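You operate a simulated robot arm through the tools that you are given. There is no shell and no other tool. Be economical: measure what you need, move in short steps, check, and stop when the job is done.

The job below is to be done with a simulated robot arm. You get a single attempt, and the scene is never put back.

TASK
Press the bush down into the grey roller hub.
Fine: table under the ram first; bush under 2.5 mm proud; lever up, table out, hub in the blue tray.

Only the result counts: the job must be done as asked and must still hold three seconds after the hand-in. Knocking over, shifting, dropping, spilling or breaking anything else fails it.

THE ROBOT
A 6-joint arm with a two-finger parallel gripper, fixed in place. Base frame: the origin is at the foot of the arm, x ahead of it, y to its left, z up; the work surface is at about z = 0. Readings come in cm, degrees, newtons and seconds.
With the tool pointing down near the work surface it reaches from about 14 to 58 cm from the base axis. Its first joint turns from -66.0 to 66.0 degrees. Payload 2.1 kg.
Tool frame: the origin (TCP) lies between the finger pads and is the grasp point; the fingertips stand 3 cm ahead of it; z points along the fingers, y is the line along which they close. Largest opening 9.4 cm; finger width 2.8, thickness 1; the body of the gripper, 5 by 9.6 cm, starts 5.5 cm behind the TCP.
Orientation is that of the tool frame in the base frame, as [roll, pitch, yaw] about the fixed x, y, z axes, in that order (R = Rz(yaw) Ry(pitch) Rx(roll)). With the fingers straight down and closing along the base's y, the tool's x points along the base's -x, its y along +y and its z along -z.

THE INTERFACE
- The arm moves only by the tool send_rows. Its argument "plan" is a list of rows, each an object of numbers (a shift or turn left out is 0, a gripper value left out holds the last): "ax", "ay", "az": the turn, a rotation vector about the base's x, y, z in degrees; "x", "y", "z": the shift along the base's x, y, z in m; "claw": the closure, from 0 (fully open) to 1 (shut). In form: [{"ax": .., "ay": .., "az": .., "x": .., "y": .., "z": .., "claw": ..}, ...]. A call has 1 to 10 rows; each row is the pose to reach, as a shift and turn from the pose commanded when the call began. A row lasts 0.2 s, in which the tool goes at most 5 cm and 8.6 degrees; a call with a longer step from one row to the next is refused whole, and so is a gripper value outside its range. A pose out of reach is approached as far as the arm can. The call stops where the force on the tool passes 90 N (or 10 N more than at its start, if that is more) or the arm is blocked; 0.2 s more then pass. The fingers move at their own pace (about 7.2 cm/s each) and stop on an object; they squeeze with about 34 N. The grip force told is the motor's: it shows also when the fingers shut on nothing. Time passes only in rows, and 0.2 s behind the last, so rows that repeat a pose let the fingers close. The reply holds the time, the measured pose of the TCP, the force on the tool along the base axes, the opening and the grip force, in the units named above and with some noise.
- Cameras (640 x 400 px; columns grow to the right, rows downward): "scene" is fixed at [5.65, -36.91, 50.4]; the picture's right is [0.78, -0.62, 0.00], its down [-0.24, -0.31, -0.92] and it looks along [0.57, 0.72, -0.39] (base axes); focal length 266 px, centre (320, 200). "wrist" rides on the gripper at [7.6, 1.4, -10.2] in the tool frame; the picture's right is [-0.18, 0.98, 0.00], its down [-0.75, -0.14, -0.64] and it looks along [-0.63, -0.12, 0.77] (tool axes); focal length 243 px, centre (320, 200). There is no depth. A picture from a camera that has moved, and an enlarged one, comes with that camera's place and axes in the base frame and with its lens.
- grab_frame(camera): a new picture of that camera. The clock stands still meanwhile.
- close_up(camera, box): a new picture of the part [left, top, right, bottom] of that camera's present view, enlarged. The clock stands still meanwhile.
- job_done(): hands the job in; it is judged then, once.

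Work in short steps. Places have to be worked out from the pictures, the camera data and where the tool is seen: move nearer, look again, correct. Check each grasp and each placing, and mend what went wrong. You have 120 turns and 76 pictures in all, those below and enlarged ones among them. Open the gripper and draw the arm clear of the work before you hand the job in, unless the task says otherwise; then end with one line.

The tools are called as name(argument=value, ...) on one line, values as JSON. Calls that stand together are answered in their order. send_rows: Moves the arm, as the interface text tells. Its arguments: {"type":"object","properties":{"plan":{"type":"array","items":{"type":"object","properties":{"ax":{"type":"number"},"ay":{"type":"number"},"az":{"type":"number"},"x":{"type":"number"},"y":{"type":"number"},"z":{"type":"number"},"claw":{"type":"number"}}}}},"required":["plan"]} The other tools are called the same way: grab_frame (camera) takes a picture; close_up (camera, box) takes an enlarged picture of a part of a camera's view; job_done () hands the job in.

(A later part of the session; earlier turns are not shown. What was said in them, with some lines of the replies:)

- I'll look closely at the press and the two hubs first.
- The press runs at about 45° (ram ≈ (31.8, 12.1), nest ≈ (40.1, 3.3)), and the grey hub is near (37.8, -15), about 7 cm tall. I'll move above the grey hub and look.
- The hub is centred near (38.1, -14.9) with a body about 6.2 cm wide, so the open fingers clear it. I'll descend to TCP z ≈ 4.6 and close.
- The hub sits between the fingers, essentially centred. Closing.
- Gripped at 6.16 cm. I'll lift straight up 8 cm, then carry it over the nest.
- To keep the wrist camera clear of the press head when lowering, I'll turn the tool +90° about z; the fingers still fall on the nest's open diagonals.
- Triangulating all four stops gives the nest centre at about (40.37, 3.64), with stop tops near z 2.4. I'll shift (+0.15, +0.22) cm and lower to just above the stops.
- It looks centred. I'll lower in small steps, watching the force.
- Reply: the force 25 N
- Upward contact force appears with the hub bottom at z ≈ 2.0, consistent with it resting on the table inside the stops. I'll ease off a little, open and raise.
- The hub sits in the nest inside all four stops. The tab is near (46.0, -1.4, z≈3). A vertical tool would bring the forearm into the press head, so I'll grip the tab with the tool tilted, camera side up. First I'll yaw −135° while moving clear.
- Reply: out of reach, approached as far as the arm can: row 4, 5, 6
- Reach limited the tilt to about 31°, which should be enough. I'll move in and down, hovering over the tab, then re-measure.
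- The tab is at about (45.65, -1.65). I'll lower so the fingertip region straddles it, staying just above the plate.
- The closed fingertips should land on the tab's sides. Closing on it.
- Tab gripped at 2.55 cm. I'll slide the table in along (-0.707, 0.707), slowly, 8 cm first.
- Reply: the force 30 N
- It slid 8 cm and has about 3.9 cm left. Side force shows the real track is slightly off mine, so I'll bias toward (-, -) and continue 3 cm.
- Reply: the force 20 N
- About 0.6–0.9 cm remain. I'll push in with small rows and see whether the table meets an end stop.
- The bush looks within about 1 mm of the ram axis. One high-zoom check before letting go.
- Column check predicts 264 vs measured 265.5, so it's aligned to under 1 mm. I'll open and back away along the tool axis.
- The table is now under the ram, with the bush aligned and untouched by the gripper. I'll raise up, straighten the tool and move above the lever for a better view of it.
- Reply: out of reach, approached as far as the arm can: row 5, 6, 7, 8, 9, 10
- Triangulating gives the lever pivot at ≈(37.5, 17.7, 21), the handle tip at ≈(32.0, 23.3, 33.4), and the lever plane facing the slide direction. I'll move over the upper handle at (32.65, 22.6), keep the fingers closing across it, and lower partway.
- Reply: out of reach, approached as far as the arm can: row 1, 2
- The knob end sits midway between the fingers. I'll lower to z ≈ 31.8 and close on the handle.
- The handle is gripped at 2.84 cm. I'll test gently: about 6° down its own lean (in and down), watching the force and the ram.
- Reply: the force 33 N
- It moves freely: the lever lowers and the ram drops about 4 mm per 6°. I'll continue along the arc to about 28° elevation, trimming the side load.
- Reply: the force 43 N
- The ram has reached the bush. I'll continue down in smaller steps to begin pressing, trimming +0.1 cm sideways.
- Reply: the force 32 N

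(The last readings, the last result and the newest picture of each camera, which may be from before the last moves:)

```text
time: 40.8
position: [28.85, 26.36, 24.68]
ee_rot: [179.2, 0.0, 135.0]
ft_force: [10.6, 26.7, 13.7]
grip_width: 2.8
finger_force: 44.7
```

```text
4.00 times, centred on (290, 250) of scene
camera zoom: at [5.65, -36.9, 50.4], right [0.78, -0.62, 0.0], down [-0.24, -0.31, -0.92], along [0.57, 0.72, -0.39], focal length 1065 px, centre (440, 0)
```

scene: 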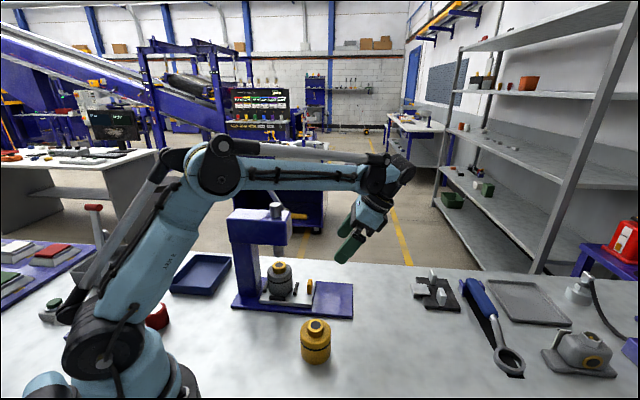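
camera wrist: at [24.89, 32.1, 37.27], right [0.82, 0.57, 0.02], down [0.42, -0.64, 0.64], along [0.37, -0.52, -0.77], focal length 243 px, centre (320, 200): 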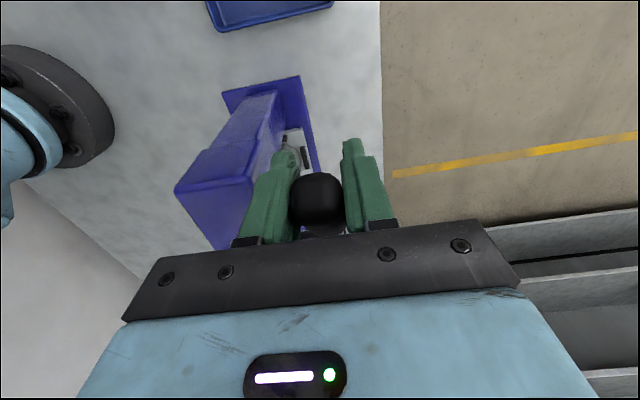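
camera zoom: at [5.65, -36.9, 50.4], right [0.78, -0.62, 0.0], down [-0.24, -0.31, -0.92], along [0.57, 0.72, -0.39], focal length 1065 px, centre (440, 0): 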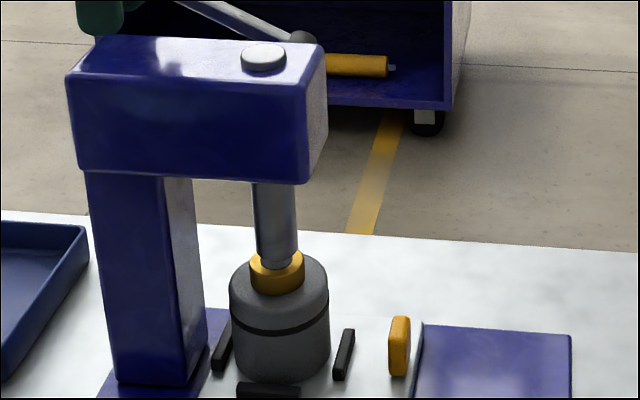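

The ram is now at the bush top. I'll keep pressing toward horizontal.

send_rows(plan=[{"x": -0.0002, "y": 0.0018, "z": -0.005}, {"x": -0.0012, "y": 0.0028, "z": -0.0102}, {"x": -0.0019, "y": 0.0035, "z": -0.0157}, {"x": -0.0025, "y": 0.004, "z": -0.0212}, {"x": -0.0025, "y": 0.004, "z": -0.0212}])

close_up(camera="scene", box=[250, 200, 330, 300])

```text
time: 42.0
position: [28.42, 26.65, 22.53]
ee_rot: [179.4, 0.1, 135.0]
ft_force: [-19.0, 1.8, 11.4]
grip_width: 2.82
finger_force: 44.9
```

```text
4.00 times, centred on (290, 250) of scene
camera zoom: at [5.64, -36.91, 50.4], right [0.78, -0.62, 0.0], down [-0.24, -0.31, -0.92], along [0.57, 0.72, -0.39], focal length 1065 px, centre (440, 0)
```

zoom: 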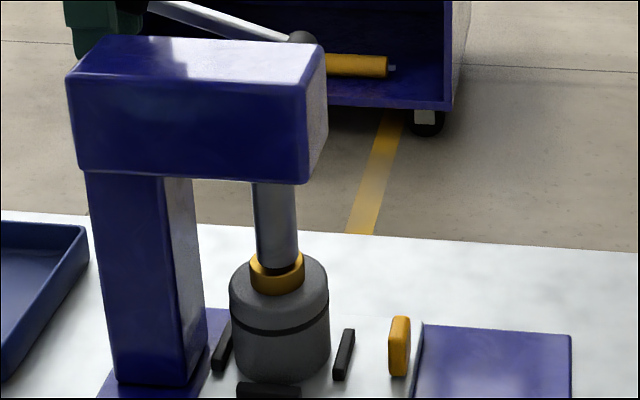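

The ram is just meeting the bush's top face, which hasn't moved yet. I'll continue down the arc.

send_rows(plan=[{"x": -0.001, "y": 0.0, "z": -0.0055}, {"x": -0.0012, "y": 0.0002, "z": -0.011}, {"x": -0.0011, "y": 0.0002, "z": -0.0165}, {"x": -0.0009, "y": 0.0001, "z": -0.022}, {"x": -0.0009, "y": 0.0001, "z": -0.022}])

close_up(camera="scene", box=[250, 200, 330, 300])

```text
time: 43.2
position: [28.41, 26.83, 20.44]
ee_rot: [179.3, -0.2, 135.0]
ft_force: [-15.6, 22.1, 15.9]
grip_width: 2.82
finger_force: 44.9
```

```text
4.00 times, centred on (290, 250) of scene
camera zoom: at [5.64, -36.9, 50.4], right [0.78, -0.62, 0.0], down [-0.24, -0.31, -0.92], along [0.57, 0.72, -0.39], focal length 1065 px, centre (440, 0)
```

zoom: 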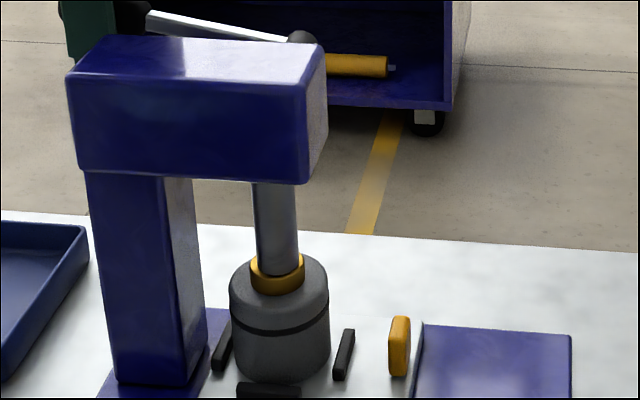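

Pressing has started. I'll continue in smaller steps past horizontal.

send_rows(plan=[{"x": -0.001, "y": 0.001, "z": -0.0055}, {"x": -0.0004, "y": 0.0003, "z": -0.011}, {"x": 0.0003, "y": -0.0003, "z": -0.0165}, {"x": 0.001, "y": -0.001, "z": -0.022}, {"x": 0.001, "y": -0.001, "z": -0.022}])

close_up(camera="scene", box=[250, 200, 330, 300])

```text
time: 44.4
position: [28.4, 26.85, 18.3]
ee_rot: [179.3, -0.1, 135.0]
ft_force: [-19.1, 12.8, 12.6]
grip_width: 2.83
finger_force: 45.3
```

```text
4.00 times, centred on (290, 250) of scene
camera zoom: at [5.64, -36.91, 50.4], right [0.78, -0.62, 0.0], down [-0.24, -0.31, -0.92], along [0.57, 0.72, -0.39], focal length 1065 px, centre (440, 0)
```

zoom: 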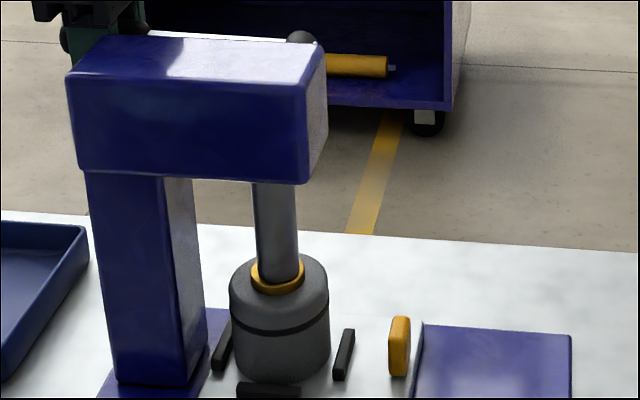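

The bush is visibly going in. Two more centimetres of handle travel, watching for bottoming.

send_rows(plan=[{"x": 0.0003, "y": -0.0003, "z": -0.0045}, {"x": 0.001, "y": -0.001, "z": -0.009}, {"x": 0.0018, "y": -0.0018, "z": -0.0133}, {"x": 0.0028, "y": -0.0028, "z": -0.0175}, {"x": 0.0028, "y": -0.0028, "z": -0.0175}])

close_up(camera="scene", box=[270, 250, 310, 290])

```text
time: 45.6
position: [28.69, 26.45, 16.49]
ee_rot: [179.2, -0.1, 135.0]
ft_force: [-21.5, 15.4, 8.8]
grip_width: 2.81
finger_force: 44.6
```

```text
10.00 times, centred on (290, 270) of scene
camera zoom: at [5.65, -36.9, 50.4], right [0.78, -0.62, 0.0], down [-0.24, -0.31, -0.92], along [0.57, 0.72, -0.39], focal length 2664 px, centre (620, -500)
```

zoom: 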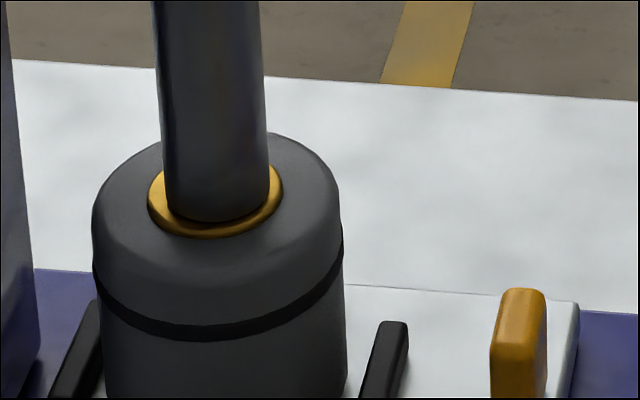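

Nearly flush. I'll push another ~0.8 cm at the handle until it bottoms.

send_rows(plan=[{"x": 0.0008, "y": -0.0008, "z": -0.004}, {"x": 0.002, "y": -0.002, "z": -0.008}, {"x": 0.003, "y": -0.003, "z": -0.011}, {"x": 0.003, "y": -0.003, "z": -0.011}])

close_up(camera="scene", box=[270, 250, 310, 290])

```text
time: 46.6
position: [28.97, 26.16, 15.43]
ee_rot: [179.2, -0.1, 135.1]
ft_force: [-13.9, 20.3, 30.7]
grip_width: 2.84
finger_force: 45.0
```

```text
10.00 times, centred on (290, 270) of scene
camera zoom: at [5.64, -36.91, 50.4], right [0.78, -0.62, 0.0], down [-0.24, -0.31, -0.92], along [0.57, 0.72, -0.39], focal length 2664 px, centre (620, -500)
```

zoom: 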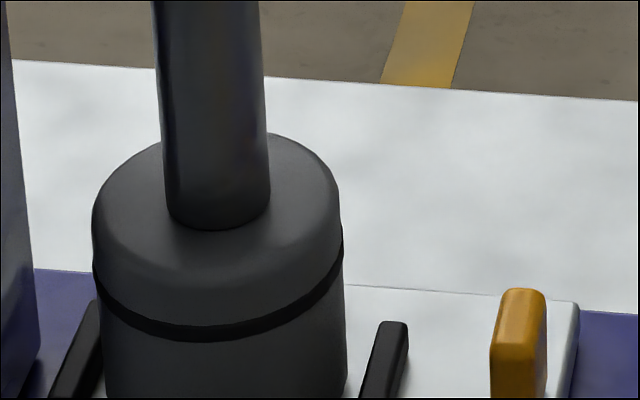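

The bush is flush with the hub, the force has risen, and the rim is no longer visible. I'll raise the lever back along the same arc.

send_rows(plan=[{"x": -0.0028, "y": 0.0029, "z": 0.0106}, {"x": -0.0057, "y": 0.0066, "z": 0.0287}, {"x": -0.0056, "y": 0.0064, "z": 0.0501}, {"x": -0.0055, "y": 0.0052, "z": 0.071}, {"x": -0.0012, "y": 0.002, "z": 0.0925}, {"x": 0.0045, "y": -0.0034, "z": 0.1147}, {"x": 0.0045, "y": -0.0034, "z": 0.1147}])

close_up(camera="scene", box=[200, 130, 320, 300])

```text
time: 48.2
position: [29.44, 25.64, 26.89]
ee_rot: [179.4, 0.1, 135.0]
ft_force: [2.2, -22.8, -21.9]
grip_width: 2.82
finger_force: 44.9
```

```text
2.35 times, centred on (260, 215) of scene
camera zoom: at [5.66, -36.9, 50.4], right [0.78, -0.62, 0.0], down [-0.24, -0.31, -0.92], along [0.57, 0.72, -0.39], focal length 627 px, centre (461, 165)
```

zoom: 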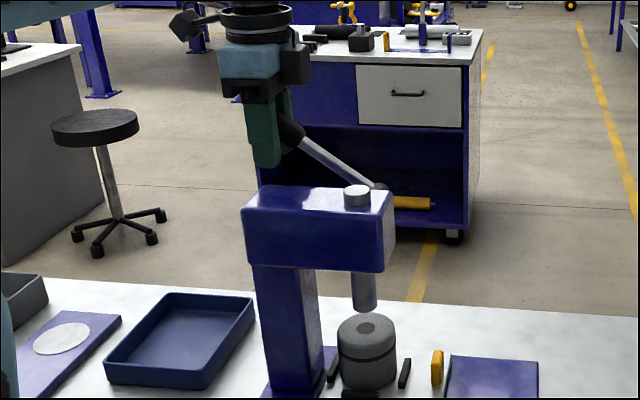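

The ram is back off the hub. I'll continue to the original raised position.

send_rows(plan=[{"x": 0.009, "y": -0.008, "z": 0.019}, {"x": 0.0175, "y": -0.0165, "z": 0.033}, {"x": 0.0255, "y": -0.0245, "z": 0.043}, {"x": 0.0325, "y": -0.0315, "z": 0.0505}, {"x": 0.0325, "y": -0.0315, "z": 0.0505}])

close_up(camera="scene", box=[200, 110, 320, 290])

close_up(camera="scene", box=[265, 245, 305, 285])

```text
time: 49.4
position: [32.56, 22.65, 31.82]
ee_rot: [179.7, -0.1, 135.1]
ft_force: [-34.2, -1.4, -31.6]
grip_width: 2.82
finger_force: 44.5
```

```text
2.22 times, centred on (260, 200) of scene
camera zoom: at [5.65, -36.9, 50.4], right [0.78, -0.62, 0.0], down [-0.24, -0.31, -0.92], along [0.57, 0.72, -0.39], focal length 592 px, centre (453, 200)
```

zoom: 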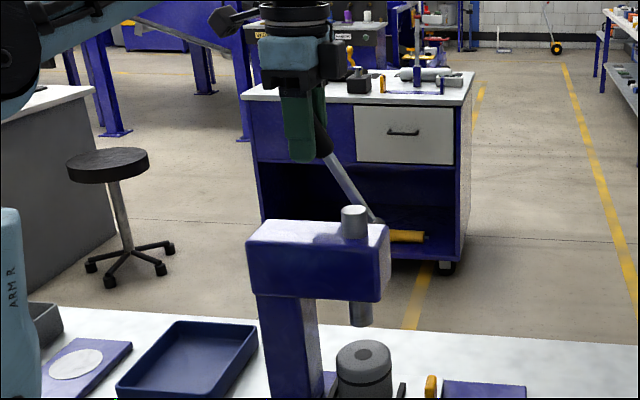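

```text
10.00 times, centred on (285, 265) of scene
camera zoom: at [5.65, -36.9, 50.4], right [0.78, -0.62, 0.0], down [-0.24, -0.31, -0.92], along [0.57, 0.72, -0.39], focal length 2664 px, centre (670, -450)
```

zoom: 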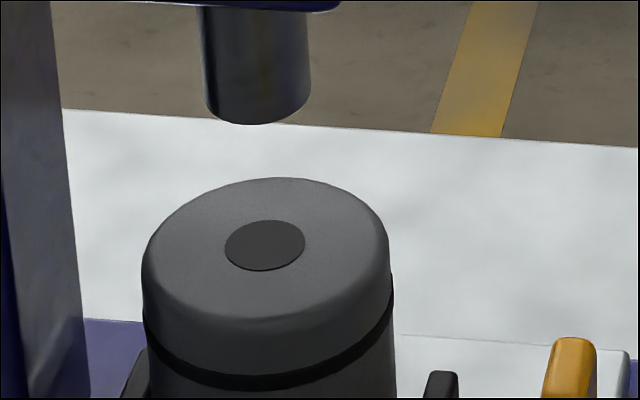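

Bush flush, ram back up, and the lever is at its upper stop. I'll ease off, open, and rise straight up.

send_rows(plan=[{"x": -0.002, "y": 0.0, "z": -0.001}, {"x": -0.002, "y": 0.0, "z": -0.001, "claw": 0}, {"x": -0.002, "y": 0.0, "z": -0.001, "claw": 0}, {"x": -0.002, "y": 0.0, "z": -0.001, "claw": 0}, {"x": -0.002, "y": 0.0, "z": -0.001, "claw": 0}, {"x": -0.002, "y": 0.0, "z": -0.001, "claw": 0}, {"x": -0.002, "z": 0.02}, {"x": -0.002, "z": 0.05}, {"x": -0.002, "z": 0.08}, {"x": -0.002, "z": 0.11}])

close_up(camera="scene", box=[200, 110, 320, 290])

```text
time: 51.6
position: [32.09, 22.21, 42.08]
ee_rot: [179.3, 0.0, 135.0]
ft_force: [0.3, -0.2, 0.1]
grip_width: 9.39
finger_force: 0.0
out of reach, approached as far as the arm can: row 10
```

```text
2.22 times, centred on (260, 200) of scene
camera zoom: at [5.65, -36.91, 50.4], right [0.78, -0.62, 0.0], down [-0.24, -0.31, -0.92], along [0.57, 0.72, -0.39], focal length 592 px, centre (453, 200)
```

zoom: 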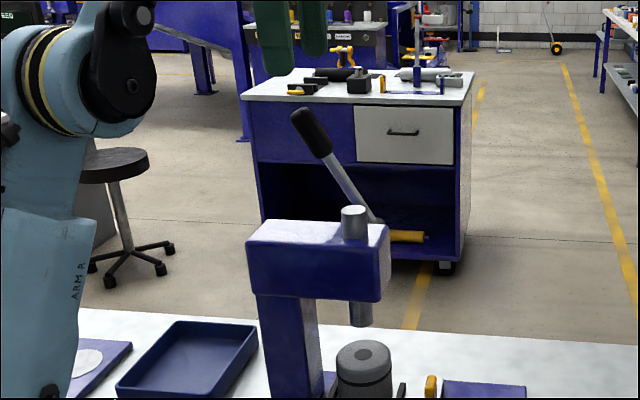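

The lever stays up. I'll go back over to the table's tab side, then tilt again.

send_rows(plan=[{"x": 0.018, "y": -0.036, "z": -0.003}, {"x": 0.036, "y": -0.072, "z": -0.012}, {"x": 0.054, "y": -0.108, "z": -0.025}, {"x": 0.073, "y": -0.144, "z": -0.04}, {"x": 0.091, "y": -0.18, "z": -0.06}, {"x": 0.109, "y": -0.216, "z": -0.09}, {"x": 0.109, "y": -0.216, "z": -0.12}, {"x": 0.109, "y": -0.216, "z": -0.15}])

send_rows(plan=[{"ax": 5.5, "ay": 5.5, "z": -0.02}, {"ax": 11, "ay": 11, "z": -0.04}, {"ax": 16.5, "ay": 16.5, "z": -0.07}, {"ax": 21.7, "ay": 21.7, "z": -0.09}, {"ax": 21.7, "ay": 21.7, "z": -0.09}])

grab_frame(camera="wrist")

```text
refused: row 6 steps farther than a row can; nothing moved
```

```text
time: 52.8
position: [32.02, 22.29, 33.0]
ee_rot: [179.3, -30.7, 135.1]
ft_force: [-0.3, -0.4, 0.1]
grip_width: 9.42
finger_force: 0.1
```

```text
23 pictures are left
camera wrist: at [32.05, 24.19, 45.85], right [0.81, 0.58, -0.08], down [0.58, -0.8, 0.16], along [0.03, -0.18, -0.98], focal length 243 px, centre (320, 200)
```

wrist: 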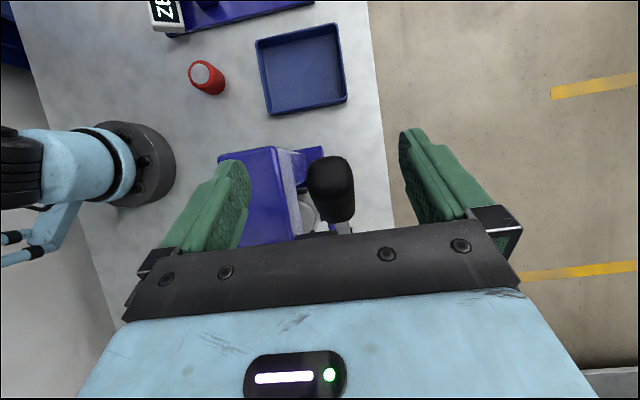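

The first of those calls was refused, so the second one ran at the lever instead. No contact force shows and the lever hasn't moved. I'll reverse it exactly, going straight up with an untilt.

send_rows(plan=[{"ax": -5.2, "ay": -5.2, "z": 0.02}, {"ax": -10.7, "ay": -10.7, "z": 0.05}, {"ax": -16.2, "ay": -16.2, "z": 0.07}, {"ax": -21.7, "ay": -21.7, "z": 0.09}, {"ax": -21.7, "ay": -21.7, "z": 0.09}])

close_up(camera="scene", box=[200, 110, 320, 290])

```text
time: 54.0
position: [32.07, 22.28, 41.99]
ee_rot: [179.2, 0.2, 135.0]
ft_force: [0.1, -0.7, -0.5]
grip_width: 9.42
finger_force: 0.0
```

```text
2.22 times, centred on (260, 200) of scene
camera zoom: at [5.65, -36.9, 50.4], right [0.78, -0.62, 0.0], down [-0.24, -0.31, -0.92], along [0.57, 0.72, -0.39], focal length 592 px, centre (453, 200)
```

zoom: 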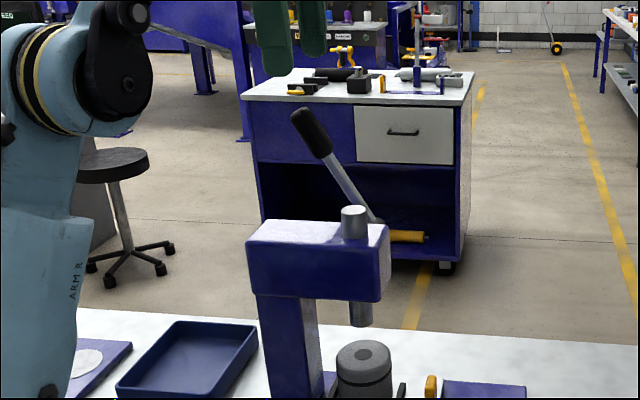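

The lever is unchanged and everything is clear. I'll now move to the tab side with smaller steps.

send_rows(plan=[{"x": 0.016, "y": -0.031, "z": 0}, {"x": 0.032, "y": -0.062, "z": -0.005}, {"x": 0.048, "y": -0.093, "z": -0.015}, {"x": 0.064, "y": -0.124, "z": -0.03}, {"x": 0.08, "y": -0.155, "z": -0.045}, {"x": 0.096, "y": -0.186, "z": -0.065}, {"x": 0.109, "y": -0.216, "z": -0.09}, {"x": 0.109, "y": -0.216, "z": -0.12}, {"x": 0.109, "y": -0.216, "z": -0.15}, {"x": 0.109, "y": -0.216, "z": -0.15}])

```text
time: 56.2
position: [42.94, 0.56, 27.01]
ee_rot: [179.3, 0.0, 135.0]
ft_force: [0.4, 0.7, 0.2]
grip_width: 9.4
finger_force: 0.1
```

Now tilt 30.7° as before and drop to z ≈ 18.

send_rows(plan=[{"ax": 5.5, "ay": 5.5, "z": -0.02}, {"ax": 11, "ay": 11, "z": -0.04}, {"ax": 16.5, "ay": 16.5, "z": -0.07}, {"ax": 21.7, "ay": 21.7, "z": -0.086}, {"ax": 21.7, "ay": 21.7, "z": -0.086}])

```text
time: 57.4
position: [42.96, 0.69, 18.31]
ee_rot: [179.3, -30.8, 135.0]
ft_force: [0.5, 0.4, 0.1]
grip_width: 9.37
finger_force: 0.0
```

I'll follow the earlier retreat path in reverse, down to the tab, with the fingers open.

send_rows(plan=[{"x": -0.012, "y": 0.014, "z": -0.037}, {"x": -0.026, "y": 0.028, "z": -0.07}, {"x": -0.038, "y": 0.04, "z": -0.1}, {"x": -0.0497, "y": 0.0517, "z": -0.1255}, {"x": -0.0497, "y": 0.0517, "z": -0.1255}])

grab_frame(camera="wrist")

```text
time: 58.6
position: [37.91, 5.99, 5.68]
ee_rot: [179.2, -30.7, 135.0]
ft_force: [-0.2, -0.4, 0.3]
grip_width: 9.38
finger_force: 0.1
```

```text
21 pictures are left
camera wrist: at [37.97, 7.93, 18.46], right [0.81, 0.58, -0.08], down [0.58, -0.79, 0.17], along [0.03, -0.18, -0.98], focal length 243 px, centre (320, 200)
```

wrist: 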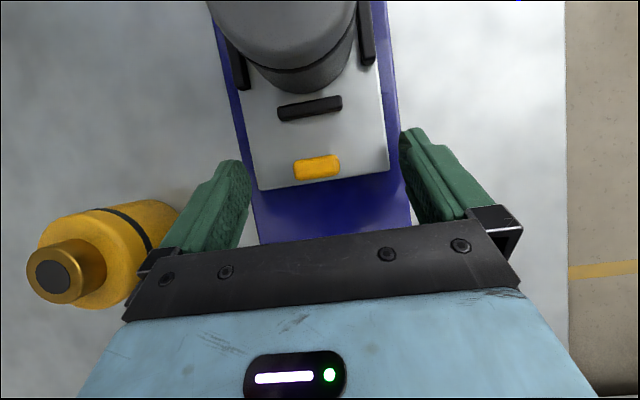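

Same relation as before. I'll close on the tab.

send_rows(plan=[{"y": -0.001, "claw": 1}, {"y": -0.001, "claw": 1}, {"y": -0.001, "claw": 1}, {"y": -0.001, "claw": 1}, {"y": -0.001, "claw": 1}, {"y": -0.001, "claw": 1}])

```text
time: 60.0
position: [37.93, 5.88, 5.76]
ee_rot: [179.3, -30.6, 134.9]
ft_force: [0.7, 1.7, -0.6]
grip_width: 2.56
finger_force: 45.0
```

Gripped at 2.56 cm with almost no side load. I'll pull the table out slowly.

send_rows(plan=[{"x": 0.003, "y": -0.003}, {"x": 0.009, "y": -0.009}, {"x": 0.016, "y": -0.016}, {"x": 0.024, "y": -0.024}, {"x": 0.032, "y": -0.032}, {"x": 0.04, "y": -0.04}, {"x": 0.048, "y": -0.0482}, {"x": 0.055, "y": -0.0553}, {"x": 0.06, "y": -0.0604}, {"x": 0.06, "y": -0.0604}])

close_up(camera="scene", box=[220, 190, 400, 320])

```text
time: 62.2
position: [44.01, -0.27, 5.74]
ee_rot: [179.0, -30.6, 135.1]
ft_force: [14.7, 16.0, -7.3]
grip_width: 2.6
finger_force: 44.9
```

```text
3.08 times, centred on (310, 255) of scene
camera zoom: at [5.66, -36.9, 50.4], right [0.78, -0.62, 0.0], down [-0.24, -0.31, -0.92], along [0.57, 0.72, -0.39], focal length 820 px, centre (351, 31)
```

zoom: 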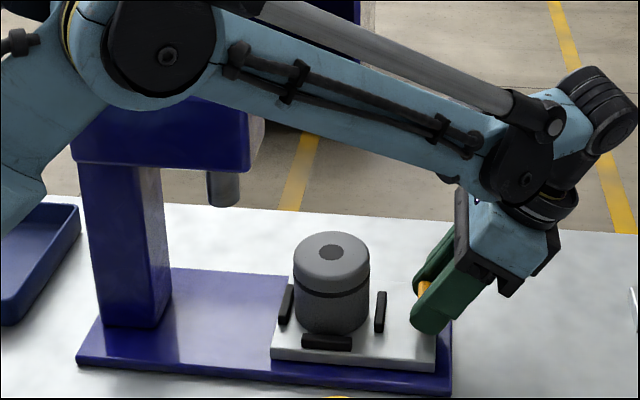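

Remaining travel is 3.4 cm to the original out position.

send_rows(plan=[{"x": 0.005, "y": -0.0035}, {"x": 0.0115, "y": -0.01}, {"x": 0.018, "y": -0.0165}, {"x": 0.0225, "y": -0.021}, {"x": 0.0247, "y": -0.0233}, {"x": 0.0247, "y": -0.0233}])

close_up(camera="scene", box=[300, 240, 400, 320])

```text
time: 63.6
position: [46.32, -2.55, 5.74]
ee_rot: [179.2, -30.6, 135.0]
ft_force: [10.3, 17.4, -12.5]
grip_width: 2.57
finger_force: 45.4
```

```text
5.00 times, centred on (350, 280) of scene
camera zoom: at [5.66, -36.9, 50.4], right [0.78, -0.62, 0.0], down [-0.24, -0.31, -0.92], along [0.57, 0.72, -0.39], focal length 1332 px, centre (170, -200)
```

zoom: 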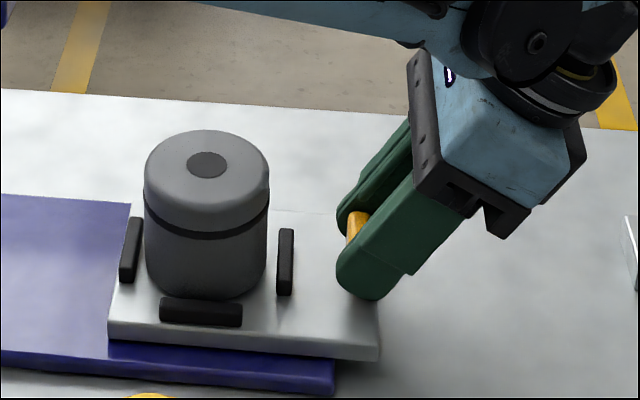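

The table is back exactly where it started. I'll release the tab, back off up and out, then untilt.

send_rows(plan=[{"claw": 0, "x": 0.0005, "y": 0.0005}, {"claw": 0, "x": 0.0005, "y": 0.0005}, {"claw": 0, "x": 0.0005, "y": 0.0005}, {"claw": 0, "x": 0.0005, "y": 0.0005}, {"claw": 0, "x": 0.0005, "y": 0.0005}, {"x": 0.008, "y": -0.008, "z": 0.02}, {"x": 0.016, "y": -0.016, "z": 0.045}, {"x": 0.02, "y": -0.02, "z": 0.075}, {"x": 0.02, "y": -0.02, "z": 0.11}, {"x": 0.02, "y": -0.02, "z": 0.14}])

send_rows(plan=[{"ax": -5.4, "ay": -5.4}, {"ax": -10.8, "ay": -10.8}, {"ax": -16.2, "ay": -16.2}, {"ax": -21.7, "ay": -21.7}, {"ax": -21.7, "ay": -21.7}])

send_rows(plan=[{"az": 8}, {"az": 16}, {"az": 24}, {"az": 32}, {"az": 40}, {"az": 48}, {"az": 55}, {"az": 55}])

grab_frame(camera="wrist")

```text
time: 65.8
position: [48.6, -4.49, 19.74]
ee_rot: [179.3, -30.7, 134.9]
ft_force: [1.1, 0.1, 0.6]
grip_width: 9.4
finger_force: 0.0
```

```text
time: 67.0
position: [48.59, -4.71, 19.74]
ee_rot: [179.3, 0.1, 135.0]
ft_force: [-0.6, 0.5, -0.4]
grip_width: 9.39
finger_force: 0.1
```

```text
time: 68.8
position: [48.46, -4.75, 19.76]
ee_rot: [179.2, 0.1, -169.8]
ft_force: [0.0, 0.9, 0.4]
grip_width: 9.37
finger_force: 0.0
```

```text
18 pictures are left
camera wrist: at [40.81, -4.69, 30.14], right [0.01, 1.0, 0.01], down [0.77, -0.02, 0.64], along [0.64, 0.0, -0.77], focal length 243 px, centre (320, 200)
```

wrist: 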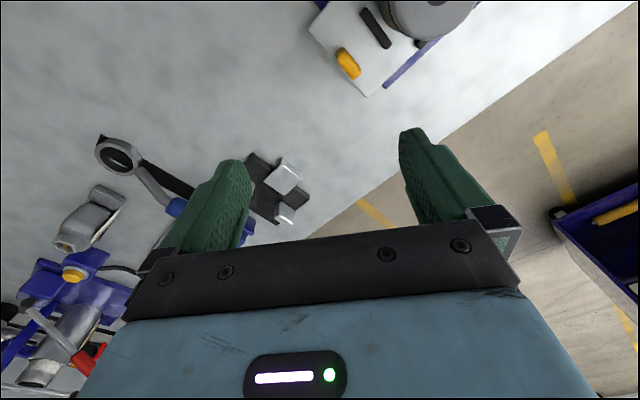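

Move above the hub in the nest (≈(40.35, 3.7)) and check.

send_rows(plan=[{"x": -0.02, "y": 0.021}, {"x": -0.04, "y": 0.042}, {"x": -0.06, "y": 0.063}, {"x": -0.081, "y": 0.085, "z": -0.02}, {"x": -0.081, "y": 0.085, "z": -0.05}, {"x": -0.081, "y": 0.085, "z": -0.05}])

grab_frame(camera="wrist")

```text
time: 70.2
position: [40.43, 3.8, 14.91]
ee_rot: [179.3, 0.0, -170.0]
ft_force: [-0.3, -1.0, -0.1]
grip_width: 9.4
finger_force: 0.1
```

```text
17 pictures are left
camera wrist: at [32.66, 3.85, 25.19], right [0.01, 1.0, 0.01], down [0.77, -0.02, 0.64], along [0.64, 0.0, -0.77], focal length 243 px, centre (320, 200)
```

wrist: 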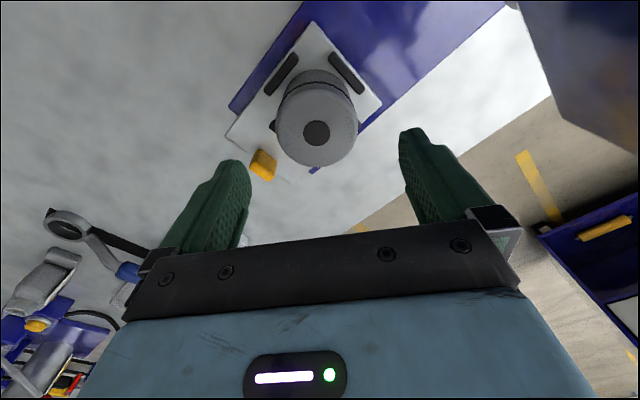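

The hub centre reads ≈(40.55, 3.65). I'll descend to TCP z ≈ 6.7 with a small correction and grip.

send_rows(plan=[{"x": 0.001, "y": -0.001, "z": -0.03}, {"x": 0.001, "y": -0.001, "z": -0.055}, {"x": 0.001, "y": -0.001, "z": -0.075}, {"x": 0.001, "y": -0.001, "z": -0.082}, {"x": 0.001, "y": -0.001, "z": -0.082}, {"x": 0.001, "y": -0.001, "z": -0.082, "claw": 1}, {"x": 0.001, "y": -0.001, "z": -0.082, "claw": 1}, {"x": 0.001, "y": -0.001, "z": -0.082, "claw": 1}, {"x": 0.001, "y": -0.001, "z": -0.082, "claw": 1}])

close_up(camera="scene", box=[290, 230, 390, 320])

```text
time: 72.2
position: [40.42, 3.66, 6.72]
ee_rot: [179.3, -0.1, -170.0]
ft_force: [0.1, -0.2, 0.6]
grip_width: 6.12
finger_force: 33.0
```

```text
4.44 times, centred on (340, 275) of scene
camera zoom: at [5.65, -36.91, 50.4], right [0.78, -0.62, 0.0], down [-0.24, -0.31, -0.92], along [0.57, 0.72, -0.39], focal length 1184 px, centre (231, -133)
```

zoom: 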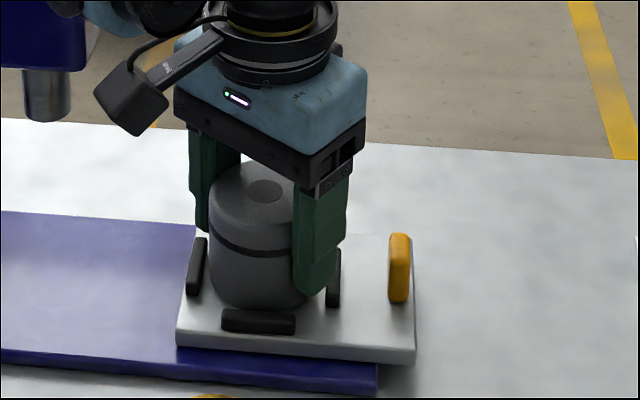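

Gripped at 6.12 cm. I'll lift straight up to z ≈ 34, above the press head, before travelling.

send_rows(plan=[{"z": 0.01}, {"z": 0.03}, {"z": 0.06}, {"z": 0.1}, {"z": 0.14}, {"z": 0.18}, {"z": 0.22}, {"z": 0.25}, {"z": 0.275}, {"z": 0.275}])

close_up(camera="scene", box=[160, 100, 420, 330])

```text
time: 74.4
position: [40.27, 3.7, 33.96]
ee_rot: [179.3, -0.1, -169.9]
ft_force: [-0.6, 0.6, -4.8]
grip_width: 6.06
finger_force: 34.1
```

```text
1.74 times, centred on (290, 215) of scene
camera zoom: at [5.65, -36.91, 50.4], right [0.78, -0.62, 0.0], down [-0.24, -0.31, -0.92], along [0.57, 0.72, -0.39], focal length 463 px, centre (372, 174)
```

zoom: 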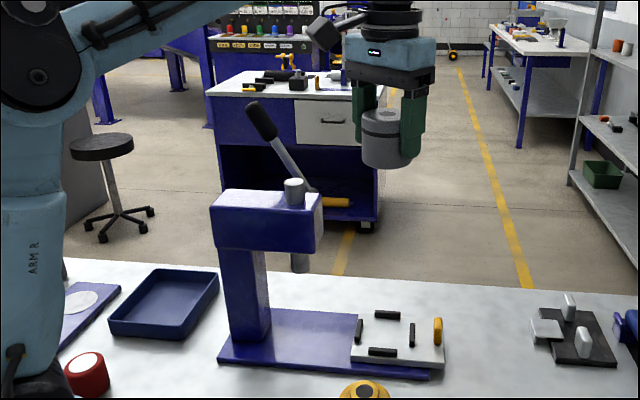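

The hub is lifted cleanly and the bush is not proud. I'll travel over the near side of the press to the tray (centre ≈(17.6, 33)).

send_rows(plan=[{"x": -0.036, "y": 0.02}, {"x": -0.072, "y": 0.041}, {"x": -0.108, "y": 0.062}, {"x": -0.143, "y": 0.083}, {"x": -0.16, "y": 0.125}, {"x": -0.176, "y": 0.167}, {"x": -0.193, "y": 0.208}, {"x": -0.21, "y": 0.25}, {"x": -0.226, "y": 0.292}, {"x": -0.226, "y": 0.292}])

grab_frame(camera="wrist")

close_up(camera="scene", box=[100, 100, 320, 340])

```text
time: 76.6
position: [17.6, 32.89, 34.08]
ee_rot: [179.3, 0.0, -169.9]
ft_force: [-0.2, 0.6, -3.4]
grip_width: 6.08
finger_force: 34.1
```

```text
14 pictures are left
camera wrist: at [9.89, 32.98, 44.43], right [0.01, 1.0, 0.01], down [0.77, -0.02, 0.64], along [0.64, 0.0, -0.77], focal length 243 px, centre (320, 200)
```

wrist: 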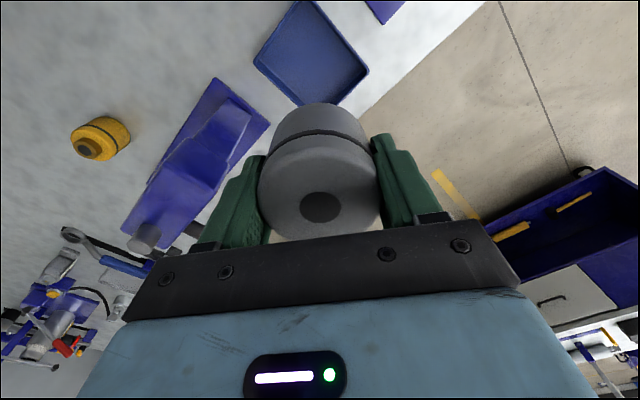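

```text
1.67 times, centred on (210, 220) of scene
camera zoom: at [5.65, -36.9, 50.4], right [0.78, -0.62, 0.0], down [-0.24, -0.31, -0.92], along [0.57, 0.72, -0.39], focal length 444 px, centre (503, 167)
```

zoom: 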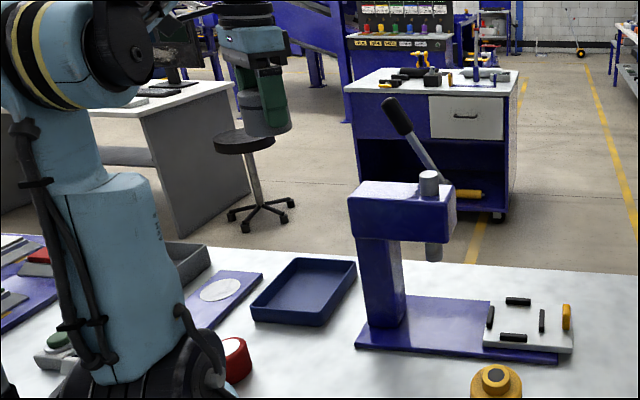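

The hub is over the tray. Corner triangulation puts the tray centre at about (18.3, 32.3), set at 45°. I'll shift slightly and descend to z ≈ 8.

send_rows(plan=[{"x": 0.005, "y": -0.004, "z": -0.03}, {"x": 0.005, "y": -0.004, "z": -0.07}, {"x": 0.005, "y": -0.004, "z": -0.11}, {"x": 0.005, "y": -0.004, "z": -0.15}, {"x": 0.005, "y": -0.004, "z": -0.19}, {"x": 0.005, "y": -0.004, "z": -0.22}, {"x": 0.005, "y": -0.004, "z": -0.245}, {"x": 0.005, "y": -0.004, "z": -0.255}, {"x": 0.005, "y": -0.004, "z": -0.255}])

grab_frame(camera="wrist")

close_up(camera="scene", box=[130, 200, 260, 320])

```text
time: 78.6
position: [18.29, 32.57, 8.45]
ee_rot: [179.2, 0.1, -170.0]
ft_force: [-0.5, 0.7, -4.5]
grip_width: 6.08
finger_force: 34.4
```

```text
12 pictures are left
camera wrist: at [10.61, 32.54, 18.8], right [0.01, 1.0, 0.01], down [0.77, -0.02, 0.64], along [0.64, 0.0, -0.77], focal length 243 px, centre (320, 200)
```

wrist: 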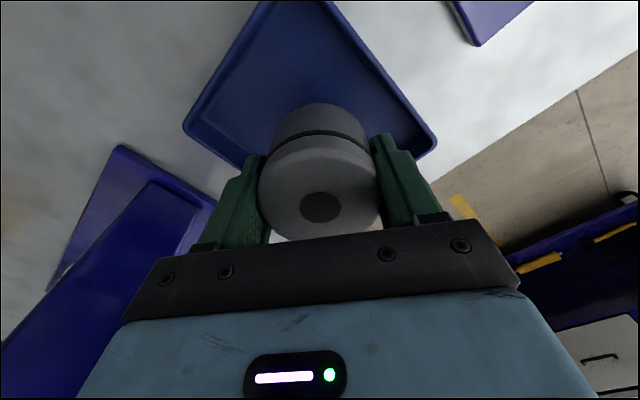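

```text
3.33 times, centred on (195, 260) of scene
camera zoom: at [5.65, -36.9, 50.4], right [0.78, -0.62, 0.0], down [-0.24, -0.31, -0.92], along [0.57, 0.72, -0.39], focal length 888 px, centre (737, 0)
```

zoom: 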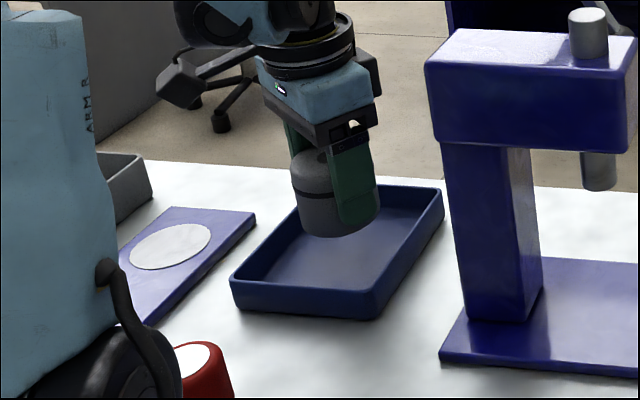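

The hub is centred over the tray. I'll lower in small steps to touch the floor.

send_rows(plan=[{"y": -0.002, "z": -0.01}, {"y": -0.002, "z": -0.02}, {"y": -0.002, "z": -0.026}, {"y": -0.002, "z": -0.029}, {"y": -0.002, "z": -0.031}, {"y": -0.002, "z": -0.031}])

```text
time: 80.0
position: [18.38, 32.29, 5.47]
ee_rot: [179.3, 0.0, -169.9]
ft_force: [-1.2, 1.0, -5.1]
grip_width: 6.08
finger_force: 33.6
```

send_rows(plan=[{"z": -0.001}, {"z": -0.002}, {"z": -0.003}, {"z": -0.003}])

close_up(camera="scene", box=[160, 220, 240, 310])

```text
time: 81.0
position: [18.35, 32.29, 5.26]
ee_rot: [179.3, 0.0, -169.9]
ft_force: [-0.3, 0.2, -4.2]
grip_width: 6.08
finger_force: 33.4
```

```text
4.44 times, centred on (200, 265) of scene
camera zoom: at [5.65, -36.9, 50.4], right [0.78, -0.62, 0.0], down [-0.24, -0.31, -0.92], along [0.57, 0.72, -0.39], focal length 1184 px, centre (853, -89)
```

zoom: 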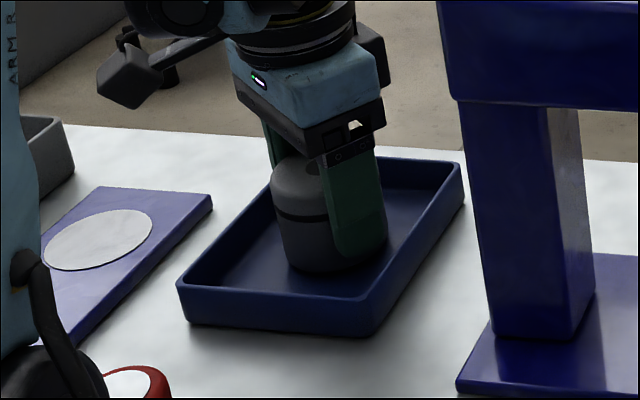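

No floor contact yet, so I'll continue in 1 mm rows.

send_rows(plan=[{"z": -0.001}, {"z": -0.002}, {"z": -0.003}, {"z": -0.003}])

```text
time: 82.0
position: [18.3, 32.4, 4.83]
ee_rot: [179.3, 0.0, -170.0]
ft_force: [0.3, 0.1, -4.7]
grip_width: 6.09
finger_force: 34.0
```

send_rows(plan=[{"z": -0.001}, {"z": -0.002}, {"z": -0.002}])

```text
time: 82.8
position: [18.34, 32.37, 4.69]
ee_rot: [179.1, 0.1, -170.0]
ft_force: [-1.0, 7.1, 34.1]
grip_width: 6.1
finger_force: 33.9
```

Contact with the floor. I'll ease back 1 mm, open partway so the fingers clear the tray walls, and rise.

send_rows(plan=[{"z": 0.001}, {"z": 0.001, "claw": 0.2}, {"z": 0.001, "claw": 0.2}, {"z": 0.001, "claw": 0.2}, {"z": 0.001, "claw": 0.2}, {"z": 0.02}, {"z": 0.05}, {"z": 0.09}, {"z": 0.13}, {"z": 0.17}])

grab_frame(camera="wrist")

close_up(camera="scene", box=[160, 220, 240, 310])

```text
time: 85.0
position: [18.43, 32.48, 21.71]
ee_rot: [179.3, 0.1, -170.0]
ft_force: [-0.1, 0.0, -0.3]
grip_width: 7.52
finger_force: 0.0
```

```text
9 pictures are left
camera wrist: at [10.74, 32.47, 32.04], right [0.01, 1.0, 0.01], down [0.77, -0.02, 0.64], along [0.64, 0.0, -0.77], focal length 243 px, centre (320, 200)
```

wrist: 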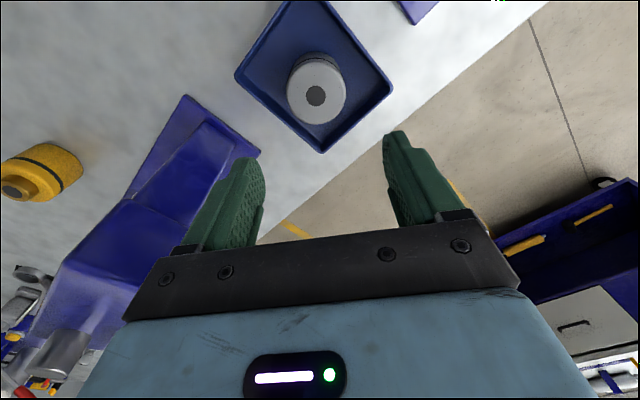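

```text
4.44 times, centred on (200, 265) of scene
camera zoom: at [5.65, -36.91, 50.4], right [0.78, -0.62, 0.0], down [-0.24, -0.31, -0.92], along [0.57, 0.72, -0.39], focal length 1184 px, centre (853, -89)
```

zoom: 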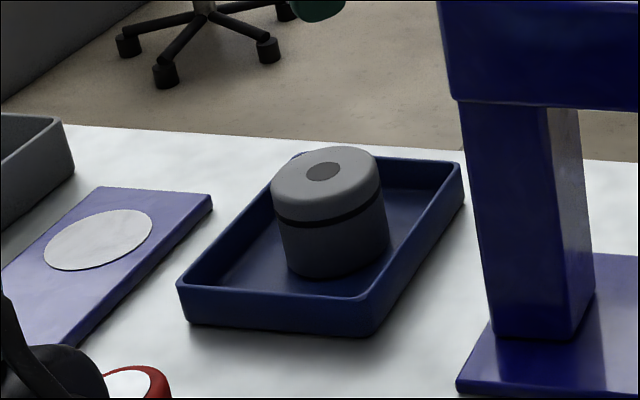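

The hub stands upright in the tray with the bush flush. I'll raise the arm clear, open fully and take a last overall look.

send_rows(plan=[{"z": 0.04, "claw": 0}, {"z": 0.08}, {"z": 0.12}, {"z": 0.15}, {"z": 0.15}])

grab_frame(camera="scene")

```text
time: 86.2
position: [18.52, 32.28, 36.67]
ee_rot: [179.2, -0.1, -169.9]
ft_force: [0.2, -0.7, 0.1]
grip_width: 9.39
finger_force: 0.0
```

```text
7 pictures are left
```

scene: 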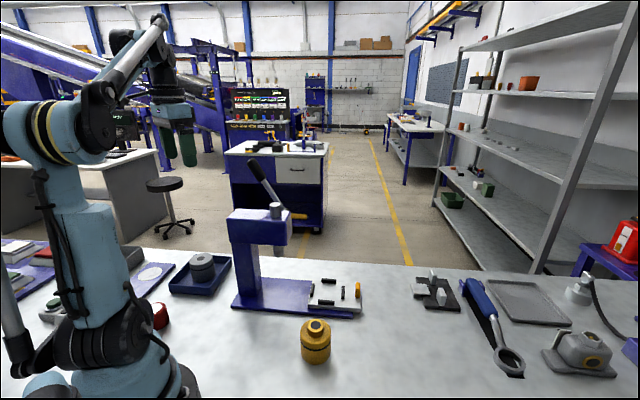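

The lever is up, the table is out, the hub is in the blue tray, the yellow hub is untouched and the arm is clear. Handing in.

job_done()

```text
The job is handed in.
```

The bush is pressed flush into the grey roller hub by eye from the camera. The lever is up, the table is out and the hub stands in the blue tray, with the arm clear and the job handed in.
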